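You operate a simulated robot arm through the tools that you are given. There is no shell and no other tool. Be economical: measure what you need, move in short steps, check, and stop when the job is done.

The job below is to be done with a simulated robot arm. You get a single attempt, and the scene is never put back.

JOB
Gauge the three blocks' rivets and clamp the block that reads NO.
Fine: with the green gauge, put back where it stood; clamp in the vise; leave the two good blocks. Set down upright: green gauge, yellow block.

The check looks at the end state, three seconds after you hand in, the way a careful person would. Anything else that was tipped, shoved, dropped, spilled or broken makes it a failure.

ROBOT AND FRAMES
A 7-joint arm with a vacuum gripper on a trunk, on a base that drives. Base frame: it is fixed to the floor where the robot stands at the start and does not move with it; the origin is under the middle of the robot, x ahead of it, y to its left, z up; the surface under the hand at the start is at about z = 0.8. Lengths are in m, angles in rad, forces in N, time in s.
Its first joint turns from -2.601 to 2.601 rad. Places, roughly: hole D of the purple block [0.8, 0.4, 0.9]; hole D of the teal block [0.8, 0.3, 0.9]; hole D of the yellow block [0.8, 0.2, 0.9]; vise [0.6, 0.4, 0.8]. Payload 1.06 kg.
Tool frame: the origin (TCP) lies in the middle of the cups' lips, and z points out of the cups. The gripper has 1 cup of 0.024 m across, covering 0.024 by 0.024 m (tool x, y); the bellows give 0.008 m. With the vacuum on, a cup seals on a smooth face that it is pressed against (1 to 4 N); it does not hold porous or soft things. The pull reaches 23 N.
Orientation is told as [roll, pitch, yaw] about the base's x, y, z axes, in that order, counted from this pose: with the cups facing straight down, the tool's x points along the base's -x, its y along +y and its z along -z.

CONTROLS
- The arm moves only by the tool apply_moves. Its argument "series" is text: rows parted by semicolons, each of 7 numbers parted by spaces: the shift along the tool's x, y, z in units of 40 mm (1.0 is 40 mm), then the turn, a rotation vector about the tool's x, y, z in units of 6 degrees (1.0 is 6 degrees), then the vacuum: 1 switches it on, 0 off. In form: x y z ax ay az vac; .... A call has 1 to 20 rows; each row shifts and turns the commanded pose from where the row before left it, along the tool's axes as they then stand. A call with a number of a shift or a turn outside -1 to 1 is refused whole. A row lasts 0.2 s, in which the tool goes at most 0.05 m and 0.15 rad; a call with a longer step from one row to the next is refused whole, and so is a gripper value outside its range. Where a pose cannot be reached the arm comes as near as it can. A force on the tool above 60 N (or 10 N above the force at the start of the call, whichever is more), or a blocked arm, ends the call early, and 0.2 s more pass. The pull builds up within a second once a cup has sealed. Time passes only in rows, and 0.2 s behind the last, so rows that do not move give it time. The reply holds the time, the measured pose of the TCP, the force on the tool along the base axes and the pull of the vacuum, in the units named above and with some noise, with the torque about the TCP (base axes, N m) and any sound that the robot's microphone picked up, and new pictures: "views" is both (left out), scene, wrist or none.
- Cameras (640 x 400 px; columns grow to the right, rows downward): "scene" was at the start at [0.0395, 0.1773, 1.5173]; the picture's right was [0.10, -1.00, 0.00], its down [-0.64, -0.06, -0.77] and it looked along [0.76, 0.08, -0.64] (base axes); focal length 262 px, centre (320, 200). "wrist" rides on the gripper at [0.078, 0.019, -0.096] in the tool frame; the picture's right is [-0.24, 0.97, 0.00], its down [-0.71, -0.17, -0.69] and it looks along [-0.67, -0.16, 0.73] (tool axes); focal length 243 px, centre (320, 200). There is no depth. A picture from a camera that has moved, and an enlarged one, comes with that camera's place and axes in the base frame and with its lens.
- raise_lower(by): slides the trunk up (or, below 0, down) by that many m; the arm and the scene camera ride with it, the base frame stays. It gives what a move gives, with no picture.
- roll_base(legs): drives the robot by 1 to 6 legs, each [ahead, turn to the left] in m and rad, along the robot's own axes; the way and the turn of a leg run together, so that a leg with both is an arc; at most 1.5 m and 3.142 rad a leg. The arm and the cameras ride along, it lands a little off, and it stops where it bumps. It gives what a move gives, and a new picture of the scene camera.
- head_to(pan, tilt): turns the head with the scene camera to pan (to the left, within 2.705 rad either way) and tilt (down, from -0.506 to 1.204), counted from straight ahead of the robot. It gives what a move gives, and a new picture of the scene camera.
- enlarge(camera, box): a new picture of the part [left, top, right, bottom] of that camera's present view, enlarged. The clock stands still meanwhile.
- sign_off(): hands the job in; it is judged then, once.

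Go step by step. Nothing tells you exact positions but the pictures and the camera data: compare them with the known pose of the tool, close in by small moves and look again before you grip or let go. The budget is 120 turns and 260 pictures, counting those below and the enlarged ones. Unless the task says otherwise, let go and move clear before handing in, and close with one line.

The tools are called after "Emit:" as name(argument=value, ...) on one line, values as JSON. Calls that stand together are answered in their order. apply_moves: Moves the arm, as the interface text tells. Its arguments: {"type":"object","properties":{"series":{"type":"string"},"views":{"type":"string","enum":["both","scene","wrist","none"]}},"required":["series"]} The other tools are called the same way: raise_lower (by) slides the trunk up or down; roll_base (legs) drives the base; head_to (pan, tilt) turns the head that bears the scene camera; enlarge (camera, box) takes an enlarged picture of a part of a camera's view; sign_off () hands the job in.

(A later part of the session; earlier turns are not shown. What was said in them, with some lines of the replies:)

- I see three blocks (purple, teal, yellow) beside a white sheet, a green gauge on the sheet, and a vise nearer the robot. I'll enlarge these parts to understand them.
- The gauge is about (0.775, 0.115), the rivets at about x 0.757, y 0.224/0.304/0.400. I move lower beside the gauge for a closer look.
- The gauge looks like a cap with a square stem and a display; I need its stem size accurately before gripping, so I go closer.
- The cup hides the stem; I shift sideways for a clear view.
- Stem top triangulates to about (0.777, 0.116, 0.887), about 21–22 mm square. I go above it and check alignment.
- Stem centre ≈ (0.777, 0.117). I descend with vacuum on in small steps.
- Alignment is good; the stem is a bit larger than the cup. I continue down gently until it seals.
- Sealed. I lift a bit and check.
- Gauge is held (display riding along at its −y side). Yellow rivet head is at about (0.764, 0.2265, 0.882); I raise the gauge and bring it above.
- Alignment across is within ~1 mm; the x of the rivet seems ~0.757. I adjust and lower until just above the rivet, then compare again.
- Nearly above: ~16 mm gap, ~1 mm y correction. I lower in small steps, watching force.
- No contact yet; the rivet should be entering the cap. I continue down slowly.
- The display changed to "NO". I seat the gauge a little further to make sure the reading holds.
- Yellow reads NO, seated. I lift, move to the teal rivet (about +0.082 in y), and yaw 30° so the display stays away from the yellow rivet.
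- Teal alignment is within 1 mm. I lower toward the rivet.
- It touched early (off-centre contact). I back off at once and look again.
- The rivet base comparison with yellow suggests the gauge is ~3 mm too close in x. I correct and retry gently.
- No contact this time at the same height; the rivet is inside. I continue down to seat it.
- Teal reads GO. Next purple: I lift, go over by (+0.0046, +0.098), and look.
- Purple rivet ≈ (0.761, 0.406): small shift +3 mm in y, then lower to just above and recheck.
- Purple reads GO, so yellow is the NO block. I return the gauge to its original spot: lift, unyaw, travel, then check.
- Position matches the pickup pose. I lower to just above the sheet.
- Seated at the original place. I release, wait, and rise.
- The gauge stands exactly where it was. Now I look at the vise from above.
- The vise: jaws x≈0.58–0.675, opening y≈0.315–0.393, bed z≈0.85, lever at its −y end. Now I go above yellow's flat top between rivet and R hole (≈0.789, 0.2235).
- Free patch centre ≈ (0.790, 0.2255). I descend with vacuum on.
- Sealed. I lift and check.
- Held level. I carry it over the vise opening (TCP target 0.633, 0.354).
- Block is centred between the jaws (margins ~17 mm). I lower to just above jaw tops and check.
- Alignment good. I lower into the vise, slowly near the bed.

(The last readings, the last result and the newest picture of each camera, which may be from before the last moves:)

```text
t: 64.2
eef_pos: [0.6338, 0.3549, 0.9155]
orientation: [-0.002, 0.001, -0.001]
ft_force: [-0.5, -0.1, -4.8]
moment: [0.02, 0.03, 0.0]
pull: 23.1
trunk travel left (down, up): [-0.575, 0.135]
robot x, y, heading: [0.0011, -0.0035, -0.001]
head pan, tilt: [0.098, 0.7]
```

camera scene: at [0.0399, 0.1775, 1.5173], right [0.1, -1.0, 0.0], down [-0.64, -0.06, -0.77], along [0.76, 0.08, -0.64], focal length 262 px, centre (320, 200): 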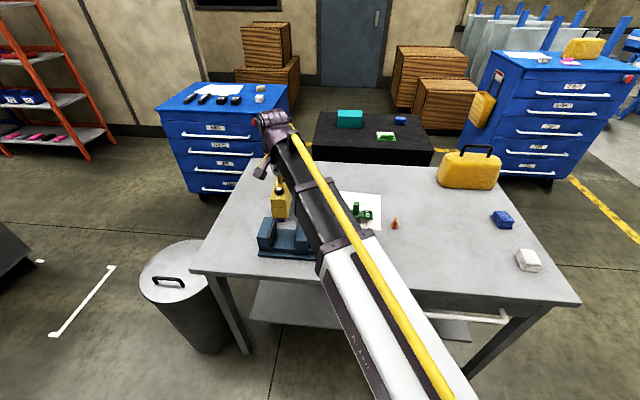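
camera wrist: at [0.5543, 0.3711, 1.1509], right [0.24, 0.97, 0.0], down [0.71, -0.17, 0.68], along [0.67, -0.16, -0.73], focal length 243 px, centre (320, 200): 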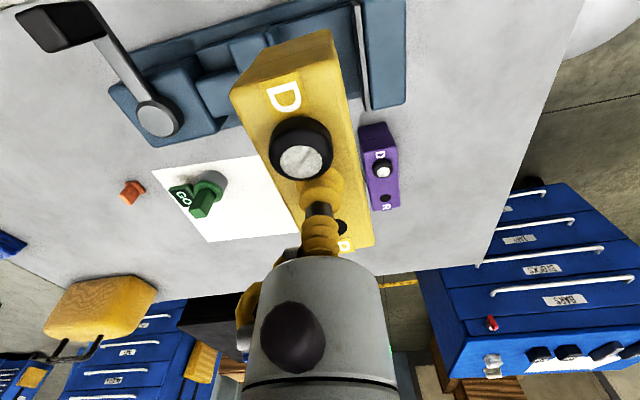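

Emit:
apply_moves(series="0 0 0.05 0 0 0 1; 0 0 0.03 0 0 0 1; 0 0 0 0 0 0 1; 0 0 0 0 0 0 1", views="none")

Emit:
enlarge(camera="scene", box=[240, 200, 320, 250])

```text
t: 65.2
eef_pos: [0.6343, 0.3534, 0.9125]
orientation: [0.001, -0.002, -0.001]
ft_force: [0.7, 1.2, -4.0]
moment: [-0.03, 0.01, -0.04]
pull: 22.3
trunk travel left (down, up): [-0.575, 0.135]
robot x, y, heading: [-0.0002, 0.0027, -0.004]
head pan, tilt: [0.098, 0.7]
```

```text
8.00 times, centred on (280, 225) of scene
camera zoom: at [0.0398, 0.1775, 1.5173], right [0.1, -1.0, 0.0], down [-0.64, -0.06, -0.77], along [0.76, 0.08, -0.64], focal length 2095 px, centre (640, 0)
```

zoom: 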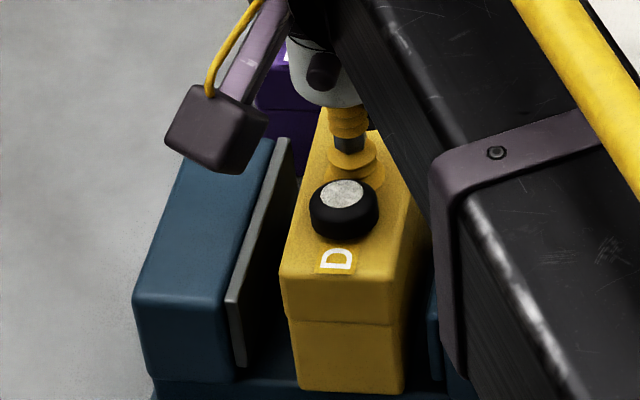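

Emit:
apply_moves(series="0 0 0.05 0 0 0 1; 0 0 0.04 0 0 0 1; 0 0 0 0 0 0 1; 0 0 0 0 0 0 1", views="none")

```text
t: 66.2
eef_pos: [0.6345, 0.3549, 0.9096]
orientation: [0.0, -0.002, 0.0]
ft_force: [2.3, 2.4, 5.1]
moment: [-0.02, -0.04, -0.01]
pull: 23.0
trunk travel left (down, up): [-0.575, 0.135]
robot x, y, heading: [0.0004, -0.0014, 0.001]
head pan, tilt: [0.098, 0.7]
```

Seated on the bed. I release and rise, then study the lever.

Emit:
apply_moves(series="0 0 0 0 0 0 0; 0 0 0 0 0 0 0; 0 0 0 0 0 0 0; 0 0 0 0 0 0 0; 0 0 0 0 0 0 0", views="none")

Emit:
apply_moves(series="0 0 -0.1 0 0 0 0; 0 0 -0.3 0 0 0 0; 0 0 -0.8 0 0 0 0; 0 0 -1 0 0 0 0; 0 0 -1 0 0 0 0; 0 0 -1 0 0 0 0; 0 0 0 0 0 0 0")

Emit:
enlarge(camera="wrist", box=[60, 0, 380, 200])

```text
t: 67.4
eef_pos: [0.6332, 0.355, 0.9083]
orientation: [0.001, 0.0, 0.001]
ft_force: [-0.1, -0.7, 0.5]
moment: [0.01, 0.0, 0.0]
pull: 0.0
trunk travel left (down, up): [-0.575, 0.135]
robot x, y, heading: [0.0004, 0.0, 0.001]
head pan, tilt: [0.098, 0.7]
```

```text
t: 69.0
eef_pos: [0.6342, 0.3552, 1.0763]
orientation: [0.0, 0.001, -0.001]
ft_force: [-0.3, 0.8, -0.1]
moment: [0.01, -0.02, -0.03]
pull: 0.1
trunk travel left (down, up): [-0.575, 0.135]
robot x, y, heading: [-0.0005, -0.0002, -0.002]
head pan, tilt: [0.098, 0.7]
camera scene: at [0.0393, 0.1773, 1.5173], right [0.1, -1.0, 0.0], down [-0.64, -0.06, -0.77], along [0.76, 0.08, -0.64], focal length 262 px, centre (320, 200)
camera wrist: at [0.5539, 0.3739, 1.1723], right [0.24, 0.97, 0.0], down [0.71, -0.17, 0.69], along [0.67, -0.16, -0.73], focal length 243 px, centre (320, 200)
```

scene: 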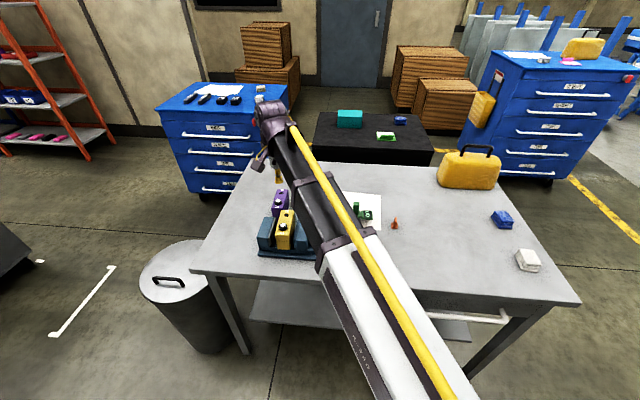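
wrist: 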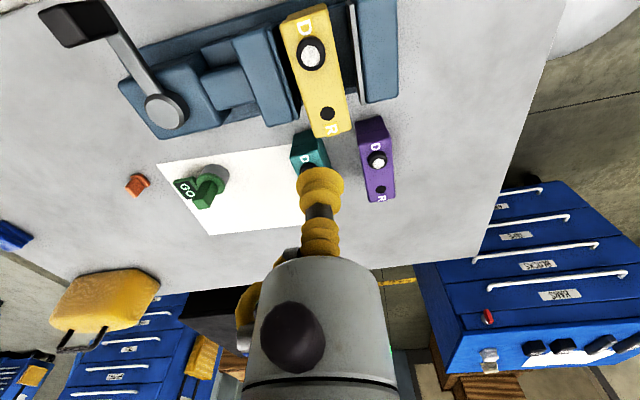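

```text
2.00 times, centred on (220, 100) of wrist
camera zoom: at [0.5539, 0.3739, 1.1723], right [0.24, 0.97, 0.0], down [0.71, -0.17, 0.69], along [0.67, -0.16, -0.73], focal length 485 px, centre (520, 400)
```

zoom: 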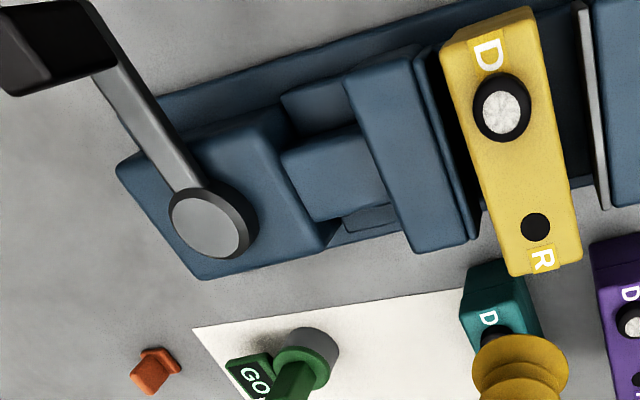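

The block stands in the vise. I move the arm aside to see the lever well with the scene camera.

Emit:
apply_moves(series="-0.22 -0.94 -0.1 0 0 0 0; -0.22 -0.94 -0.1 0 0 0 0; -0.22 -0.94 -0.1 0 0 0 0; -0.22 -0.94 -0.1 0 0 0 0; -0.22 -0.94 -0.1 0 0 0 0; -0.22 -0.94 -0.1 0 0 0 0; -0.22 -0.94 -0.1 0 0 0 0; -0.22 -0.94 -0.1 0 0 0 0; -0.22 -0.94 0 0 0 0 0; 0 0 0 0 0 0 0", views="wrist")

Emit:
enlarge(camera="scene", box=[250, 180, 378, 260])

Emit:
enlarge(camera="scene", box=[314, 210, 378, 250])

```text
t: 71.2
eef_pos: [0.7141, 0.017, 1.1124]
orientation: [0.001, 0.001, 0.001]
ft_force: [-0.7, 0.4, 0.0]
moment: [0.01, 0.01, 0.0]
pull: 0.1
trunk travel left (down, up): [-0.575, 0.135]
robot x, y, heading: [0.0, -0.0009, -0.001]
head pan, tilt: [0.098, 0.7]
camera wrist: at [0.6353, 0.0352, 1.2071], right [0.23, 0.97, 0.0], down [0.71, -0.17, 0.68], along [0.67, -0.16, -0.73], focal length 243 px, centre (320, 200)
```

wrist: 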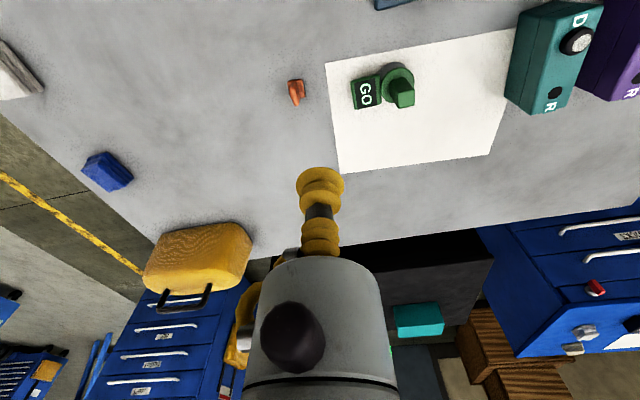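

```text
5.00 times, centred on (314, 220) of scene
camera zoom: at [0.0396, 0.177, 1.5173], right [0.1, -1.0, 0.0], down [-0.64, -0.06, -0.77], along [0.76, 0.08, -0.64], focal length 1309 px, centre (350, 100)
```

zoom: 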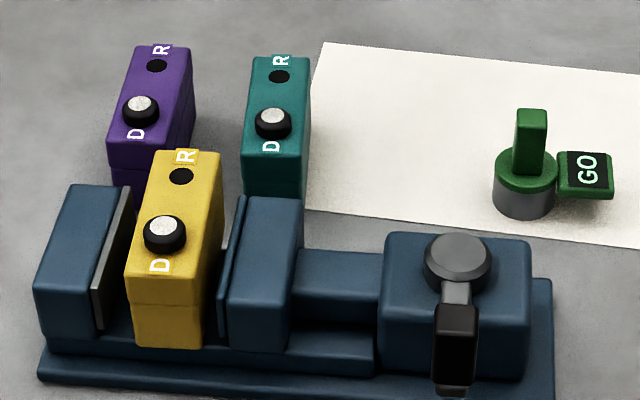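

```text
10.00 times, centred on (346, 230) of scene
camera zoom: at [0.0396, 0.177, 1.5173], right [0.1, -1.0, 0.0], down [-0.64, -0.06, -0.77], along [0.76, 0.08, -0.64], focal length 2619 px, centre (60, -100)
```

zoom: 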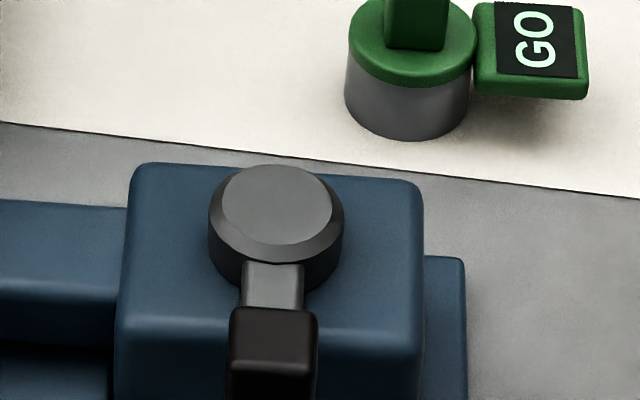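

The lever: hub (0.624, 0.17), black grip toward the robot around (0.54, 0.168, 0.91). I look closer with the wrist camera.

Emit:
apply_moves(series="0.6 0.7625 0.2 0 0 0 0; 0.6 0.7625 0.2 0 0 0 0; 0.6 0.7625 0.2 0 0 0 0; 0.6 0.7625 0.2 0 0 0 0; 0.6 0.7625 0.2 0 0 0 0; 0.6 0.7625 0.2 0 0 0 0; 0 0 0 0 0 0 0", views="wrist")

Emit:
enlarge(camera="wrist", box=[200, 0, 360, 100])

```text
t: 72.8
eef_pos: [0.5667, 0.2013, 1.061]
orientation: [-0.001, 0.0, 0.001]
ft_force: [-0.1, 1.2, 0.4]
moment: [-0.01, 0.01, 0.0]
pull: 0.0
trunk travel left (down, up): [-0.575, 0.135]
robot x, y, heading: [-0.0029, -0.0003, 0.003]
head pan, tilt: [0.098, 0.7]
camera wrist: at [0.4877, 0.2199, 1.1569], right [0.24, 0.97, 0.0], down [0.71, -0.17, 0.69], along [0.67, -0.16, -0.73], focal length 243 px, centre (320, 200)
```

wrist: 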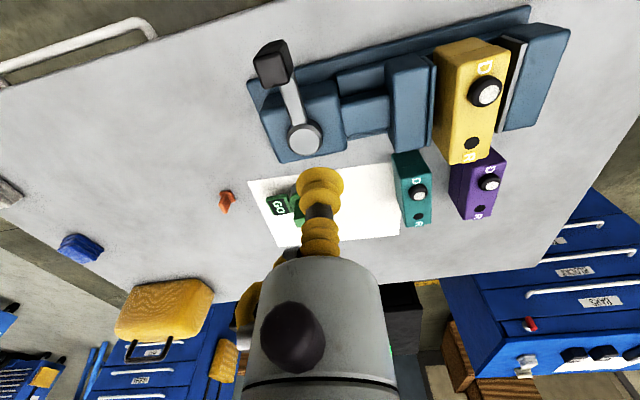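

```text
4.00 times, centred on (280, 50) of wrist
camera zoom: at [0.4877, 0.2199, 1.1569], right [0.24, 0.97, 0.0], down [0.71, -0.17, 0.69], along [0.67, -0.16, -0.73], focal length 970 px, centre (480, 800)
```

zoom: 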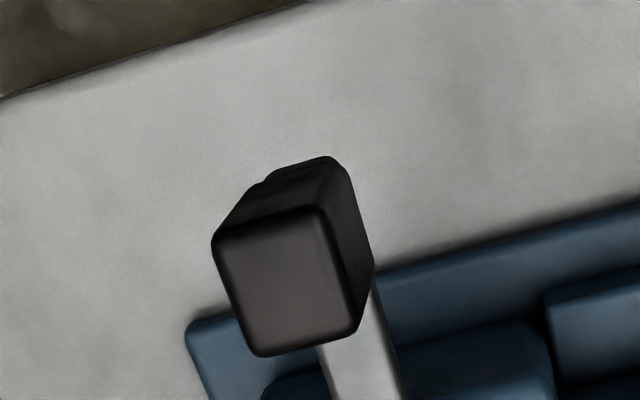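

Grip is an upright knob, top at ≈(0.536, 0.168, 0.941), ~24 mm wide. I'll place the tool beside it on the +y side and push gently, watching forces.

Emit:
apply_moves(series="0.39 0.05 0.6 0 0 0 0; 0.39 0.05 0.6 0 0 0 0; 0 0 0.8 0 0 0 0; 0 0 0.8 0 0 0 0; 0 0 0.5 0 0 0 0; 0 0 0.45 0 0 0 0; 0 0 0 0 0 0 0")

Emit:
enlarge(camera="wrist", box=[220, 70, 412, 190])

Emit:
enlarge(camera="scene", box=[290, 200, 370, 250])

```text
t: 74.4
eef_pos: [0.5375, 0.2048, 0.9112]
orientation: [0.001, 0.0, -0.002]
ft_force: [0.0, -0.1, -0.3]
moment: [0.03, 0.02, -0.02]
pull: 0.1
trunk travel left (down, up): [-0.575, 0.135]
robot x, y, heading: [-0.0025, 0.002, 0.0]
head pan, tilt: [0.098, 0.7]
camera scene: at [0.0395, 0.1773, 1.5173], right [0.1, -1.0, 0.0], down [-0.64, -0.06, -0.77], along [0.76, 0.08, -0.64], focal length 262 px, centre (320, 200)
camera wrist: at [0.4582, 0.2227, 1.0081], right [0.24, 0.97, 0.0], down [0.71, -0.17, 0.69], along [0.67, -0.16, -0.73], focal length 243 px, centre (320, 200)
```

scene: 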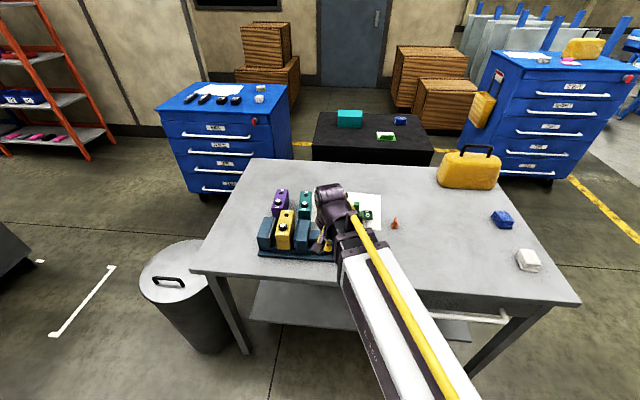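
wrist: 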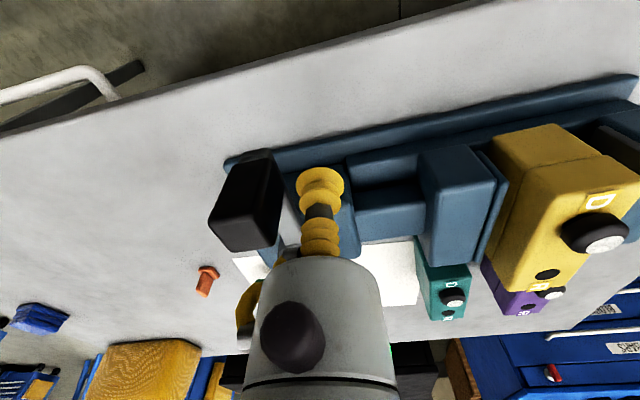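

```text
3.33 times, centred on (316, 130) of wrist
camera zoom: at [0.4582, 0.2227, 1.0081], right [0.24, 0.97, 0.0], down [0.71, -0.17, 0.69], along [0.67, -0.16, -0.73], focal length 809 px, centre (333, 433)
```

zoom: 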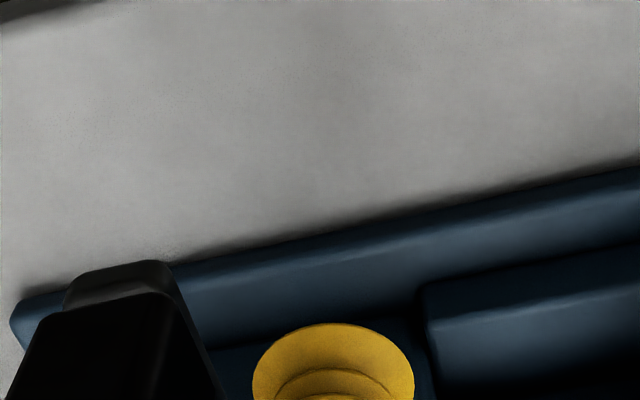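

```text
8.00 times, centred on (330, 225) of scene
camera zoom: at [0.0395, 0.1773, 1.5173], right [0.1, -1.0, 0.0], down [-0.64, -0.06, -0.77], along [0.76, 0.08, -0.64], focal length 2095 px, centre (240, 0)
```

zoom: 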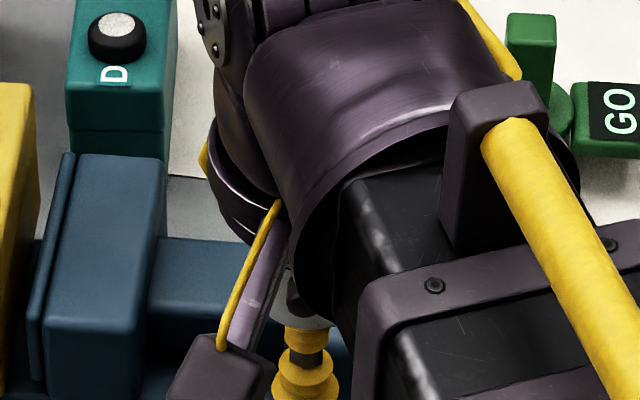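

Tool is beside the grip with ~13 mm gap. I push gently toward −y.

Emit:
apply_moves(series="0 -0.2 0 0 0 0 0; 0 -0.15 0 0 0 0 0; 0 -0.1 0 0 0 0 0; 0 -0.1 0 0 0 0 0; 0 -0.1 0 0 0 0 0; 0 0 0 0 0 0 0", views="wrist")

```text
t: 75.8
eef_pos: [0.5382, 0.1761, 0.9118]
orientation: [-0.001, -0.001, -0.001]
ft_force: [-0.4, 2.0, 0.1]
moment: [0.0, -0.02, 0.01]
pull: 0.1
trunk travel left (down, up): [-0.575, 0.135]
robot x, y, heading: [0.0012, -0.0055, 0.002]
head pan, tilt: [0.098, 0.7]
camera wrist: at [0.4584, 0.1962, 1.0081], right [0.24, 0.97, 0.0], down [0.71, -0.17, 0.69], along [0.67, -0.16, -0.73], focal length 243 px, centre (320, 200)
```

wrist: 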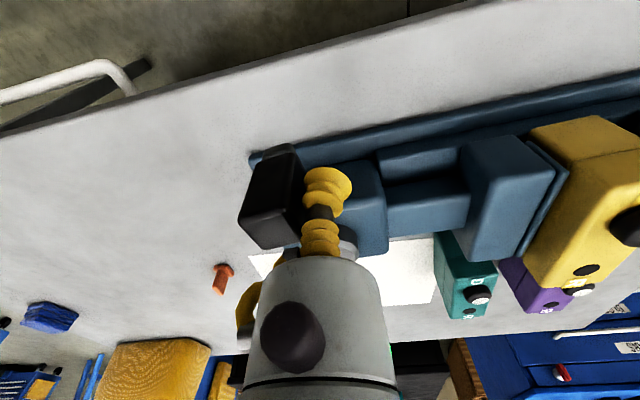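

Light resistance (2 N) and the lever seems to follow. I continue a bit.

Emit:
apply_moves(series="-0.02 -0.15 0 0 0 0 0; -0.03 -0.15 0 0 0 0 0; -0.04 -0.15 0 0 0 0 0; 0 0 0 0 0 0 0", views="both")

Emit:
enlarge(camera="wrist", box=[200, 80, 456, 240])

```text
t: 76.8
eef_pos: [0.5426, 0.1591, 0.9118]
orientation: [0.001, 0.0, 0.0]
ft_force: [-0.7, 0.4, -1.0]
moment: [0.01, 0.0, -0.01]
pull: 0.1
trunk travel left (down, up): [-0.575, 0.135]
robot x, y, heading: [-0.002, -0.0034, -0.005]
head pan, tilt: [0.098, 0.7]
camera scene: at [0.0395, 0.1775, 1.5173], right [0.1, -1.0, 0.0], down [-0.64, -0.06, -0.77], along [0.76, 0.08, -0.64], focal length 262 px, centre (320, 200)
camera wrist: at [0.4622, 0.178, 1.0078], right [0.24, 0.97, 0.0], down [0.71, -0.17, 0.69], along [0.67, -0.16, -0.73], focal length 243 px, centre (320, 200)
```

scene: 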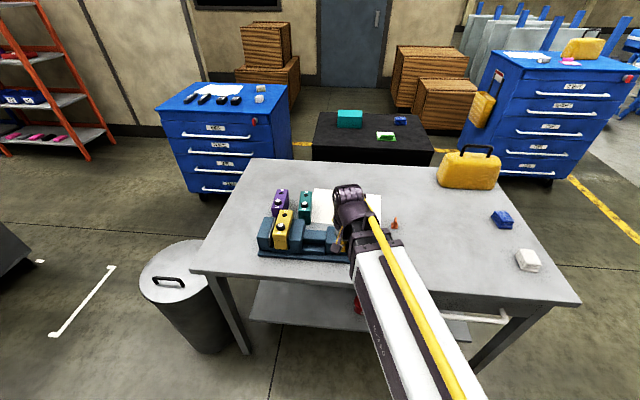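
wrist: 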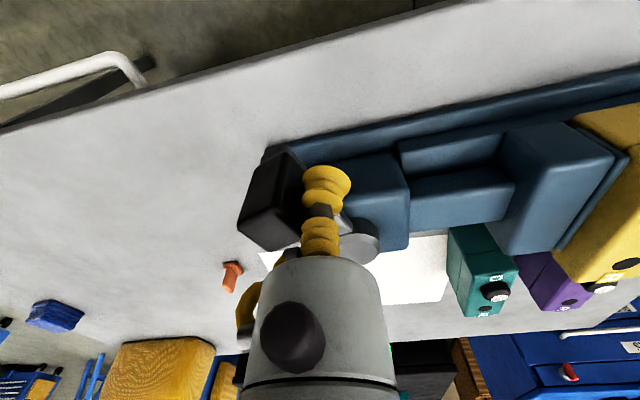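

```text
2.50 times, centred on (328, 160) of wrist
camera zoom: at [0.4622, 0.178, 1.0078], right [0.24, 0.97, 0.0], down [0.71, -0.17, 0.69], along [0.67, -0.16, -0.73], focal length 606 px, centre (300, 300)
```

zoom: 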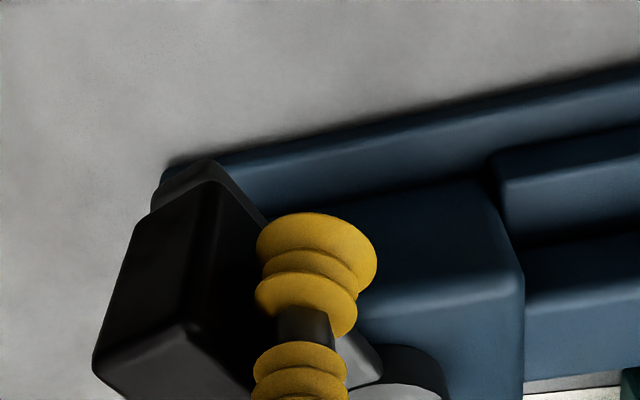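

The lever turns toward −y and the jaw is closing on the block. I keep pushing along the arc about the hub.

Emit:
apply_moves(series="0 -0.245 0 0 0 0 0; -0.078 -0.24 0 0 0 0 0; -0.105 -0.2275 0 0 0 0 0; -0.13 -0.215 0 0 0 0 0; 0 0 0 0 0 0 0")

Emit:
enlarge(camera="scene", box=[250, 195, 362, 265])

```text
t: 78.0
eef_pos: [0.5539, 0.1212, 0.9122]
orientation: [0.0, -0.001, 0.0]
ft_force: [-0.8, 1.0, -0.5]
moment: [0.0, 0.0, 0.04]
pull: 0.1
trunk travel left (down, up): [-0.575, 0.135]
robot x, y, heading: [-0.0004, -0.0033, -0.003]
head pan, tilt: [0.098, 0.7]
camera scene: at [0.0395, 0.1774, 1.5173], right [0.1, -1.0, 0.0], down [-0.64, -0.06, -0.77], along [0.76, 0.08, -0.64], focal length 262 px, centre (320, 200)
camera wrist: at [0.4746, 0.1408, 1.0085], right [0.23, 0.97, 0.0], down [0.71, -0.17, 0.69], along [0.67, -0.16, -0.73], focal length 243 px, centre (320, 200)
```

scene: 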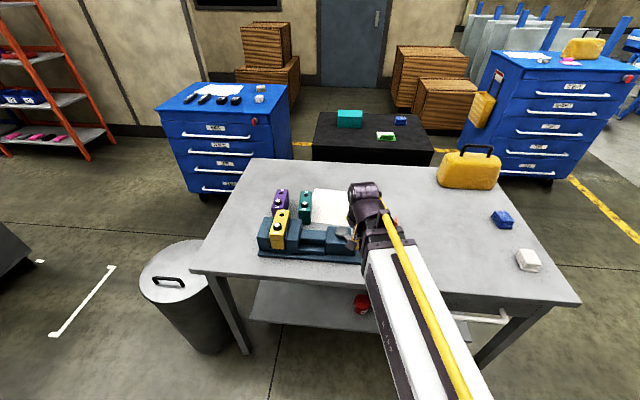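
wrist: 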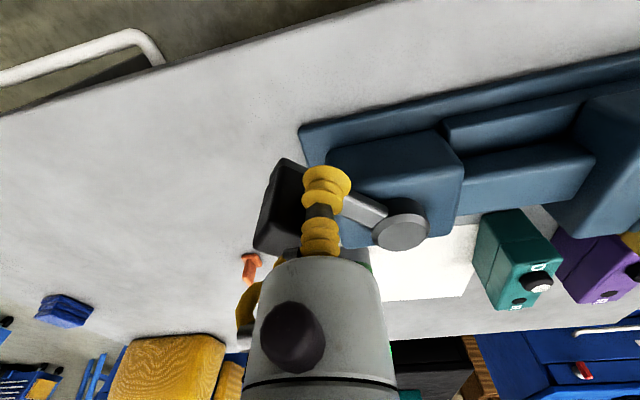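

```text
5.71 times, centred on (306, 230) of scene
camera zoom: at [0.0395, 0.1774, 1.5173], right [0.1, -1.0, 0.0], down [-0.64, -0.06, -0.77], along [0.76, 0.08, -0.64], focal length 1496 px, centre (400, 29)
```

zoom: 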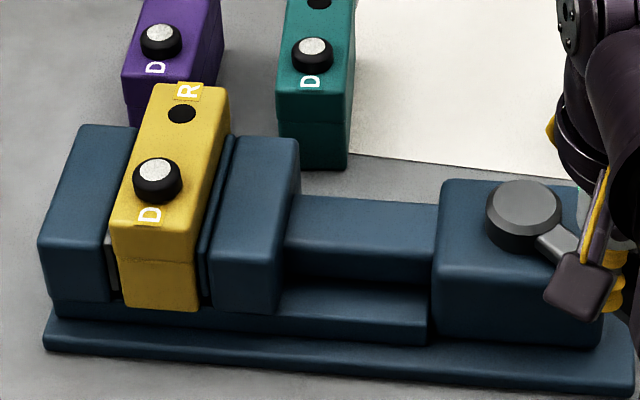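

The jaw has nearly closed on the yellow block. I continue the arc, watching the force rise.

Emit:
apply_moves(series="-0.158 -0.198 0 0 0 0 0; -0.18 -0.178 0 0 0 0 0; -0.198 -0.155 0 0 0 0 0; 0 0 0 0 0 0 0", views="wrist")

Emit:
enlarge(camera="scene", box=[250, 195, 362, 265])

```text
t: 79.0
eef_pos: [0.5751, 0.1014, 0.9127]
orientation: [0.0, 0.0, 0.001]
ft_force: [-2.1, 1.4, -0.1]
moment: [0.02, -0.01, 0.02]
pull: 0.1
trunk travel left (down, up): [-0.575, 0.135]
robot x, y, heading: [0.0018, 0.001, 0.002]
head pan, tilt: [0.098, 0.7]
camera wrist: at [0.4959, 0.1199, 1.0086], right [0.24, 0.97, 0.0], down [0.71, -0.17, 0.69], along [0.67, -0.16, -0.73], focal length 243 px, centre (320, 200)
```

wrist: 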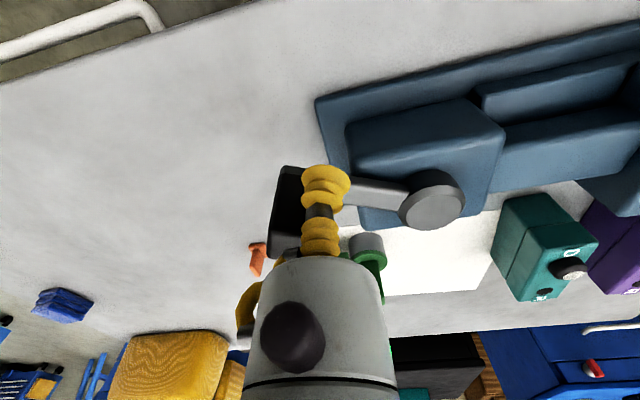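

```text
5.71 times, centred on (306, 230) of scene
camera zoom: at [0.0394, 0.1774, 1.5173], right [0.1, -1.0, 0.0], down [-0.64, -0.06, -0.77], along [0.76, 0.08, -0.64], focal length 1496 px, centre (400, 29)
```

zoom: 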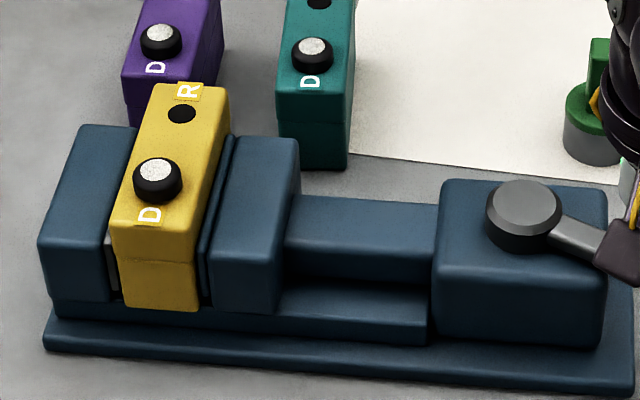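

The jaw is on the block; the lever still turns. I go on to its end of travel.

Emit:
apply_moves(series="-0.215 -0.13 0 0 0 0 0; -0.23 -0.103 0 0 0 0 0; -0.243 -0.075 0 0 0 0 0; 0 0 0 0 0 0 0", views="wrist")

Emit:
enlarge(camera="scene", box=[250, 195, 378, 275])

```text
t: 80.0
eef_pos: [0.5969, 0.0911, 0.9125]
orientation: [0.004, 0.005, 0.002]
ft_force: [-36.8, 20.2, 0.4]
moment: [-0.36, -0.01, -0.08]
pull: 0.0
trunk travel left (down, up): [-0.575, 0.135]
robot x, y, heading: [0.0018, 0.0011, 0.004]
head pan, tilt: [0.098, 0.7]
camera wrist: at [0.518, 0.1095, 1.009], right [0.23, 0.97, 0.0], down [0.71, -0.17, 0.68], along [0.66, -0.16, -0.73], focal length 243 px, centre (320, 200)
```

wrist: 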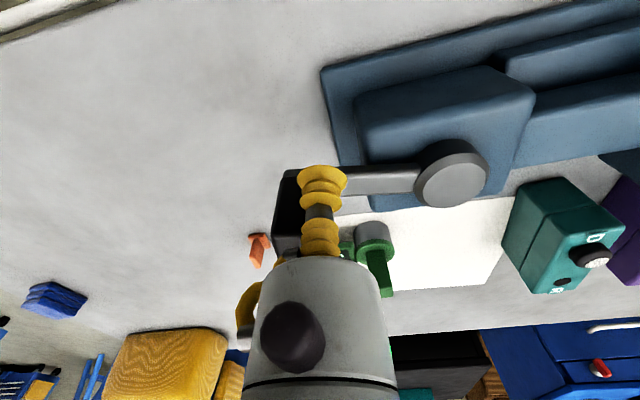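

```text
5.00 times, centred on (314, 235) of scene
camera zoom: at [0.0346, 0.1798, 1.5171], right [0.1, -0.99, 0.0], down [-0.64, -0.07, -0.77], along [0.76, 0.08, -0.64], focal length 1309 px, centre (350, 25)
```

zoom: 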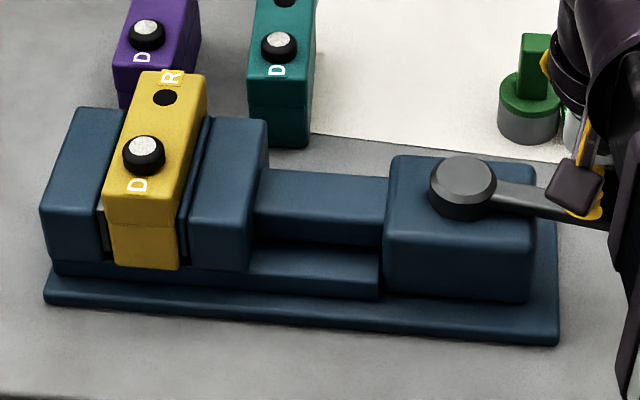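

Hard stop reached (42 N) with the lever about 90° turned. I back off and retreat along the path I came, then lift.

Emit:
apply_moves(series="0.243 0.075 0 0 0 0 0; 0.23 0.103 0 0 0 0 0; 0.215 0.13 0 0 0 0 0; 0 0 0 0 0 0 0", views="none")

Emit:
apply_moves(series="0.3 0.1 0 0 0 0 0; 0.2 0 -0.2 0 0 0 0; 0 0 -0.8 0 0 0 0; 0 0 -1 0 0 0 0; 0 0 -1 0 0 0 0; 0 0 -1 0 0 0 0; -1 -0.5 0 0 0 0 0; -1 -0.5 0 0 0 0 0; -1 -0.5 0 0 0 0 0; -1 -0.5 0 0 0 0 0; 0 0 0 0 0 0 0")

Emit:
enlarge(camera="scene", box=[250, 175, 394, 265])

```text
t: 81.0
eef_pos: [0.5762, 0.0996, 0.9121]
orientation: [0.001, -0.001, 0.0]
ft_force: [-0.2, 1.2, -0.2]
moment: [0.01, 0.01, 0.02]
pull: 0.0
trunk travel left (down, up): [-0.575, 0.135]
robot x, y, heading: [-0.002, 0.0031, -0.002]
head pan, tilt: [0.098, 0.7]
```

```text
t: 83.4
eef_pos: [0.7165, 0.0247, 1.069]
orientation: [0.0, -0.001, -0.001]
ft_force: [0.6, -0.1, 0.0]
moment: [0.02, 0.01, 0.01]
pull: 0.1
trunk travel left (down, up): [-0.575, 0.135]
robot x, y, heading: [-0.0002, 0.0008, 0.001]
head pan, tilt: [0.098, 0.7]
camera scene: at [0.0398, 0.1772, 1.5173], right [0.1, -1.0, 0.0], down [-0.64, -0.06, -0.77], along [0.76, 0.08, -0.64], focal length 262 px, centre (320, 200)
camera wrist: at [0.6365, 0.0435, 1.1658], right [0.24, 0.97, 0.0], down [0.71, -0.17, 0.68], along [0.67, -0.16, -0.73], focal length 243 px, centre (320, 200)
```

scene: 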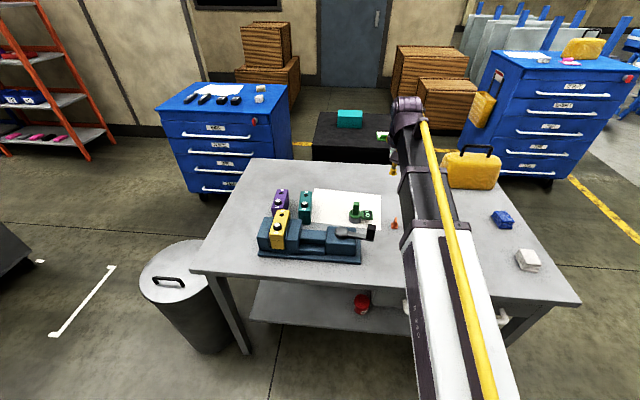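
wrist: 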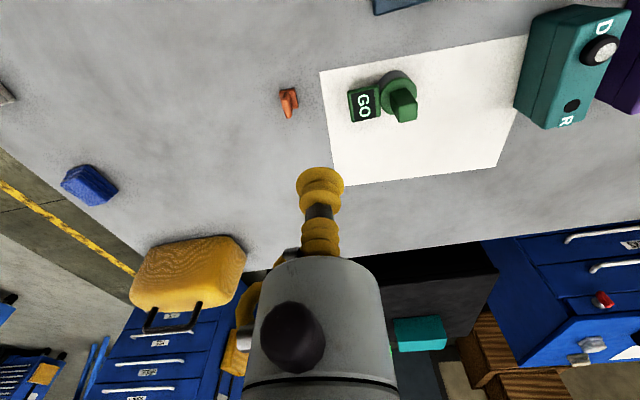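

```text
4.44 times, centred on (322, 220) of scene
camera zoom: at [0.0398, 0.1772, 1.5173], right [0.1, -1.0, 0.0], down [-0.64, -0.06, -0.77], along [0.76, 0.08, -0.64], focal length 1164 px, centre (311, 111)
```

zoom: 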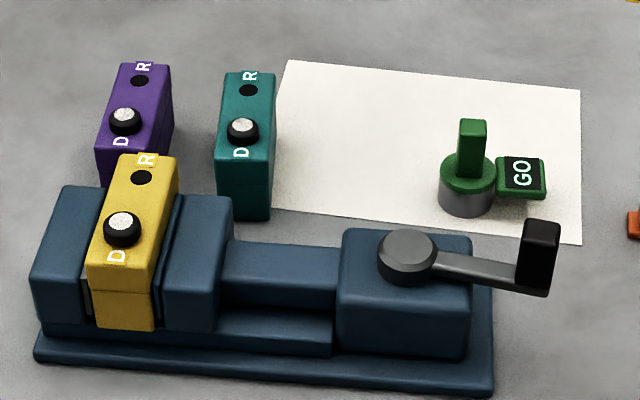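

Emit:
enlarge(camera="scene", box=[252, 200, 316, 240])

```text
10.00 times, centred on (284, 220) of scene
camera zoom: at [0.0398, 0.1772, 1.5173], right [0.1, -1.0, 0.0], down [-0.64, -0.06, -0.77], along [0.76, 0.08, -0.64], focal length 2619 px, centre (680, 0)
```

zoom: 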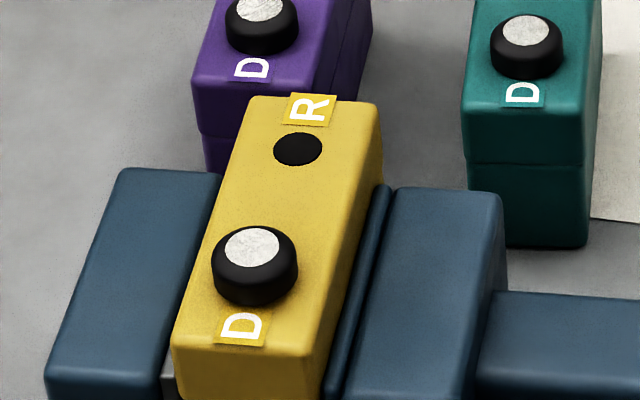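

The yellow block is upright and tight between both jaws. The gauge is back in its place, the two good blocks are untouched, and the arm is clear, so I hand in.

Emit:
sign_off()

```text
The job is handed in.
```

The yellow block read NO and is clamped upright in the vise. Teal and purple both read GO and stand where they were, and the green gauge is back on its spot.
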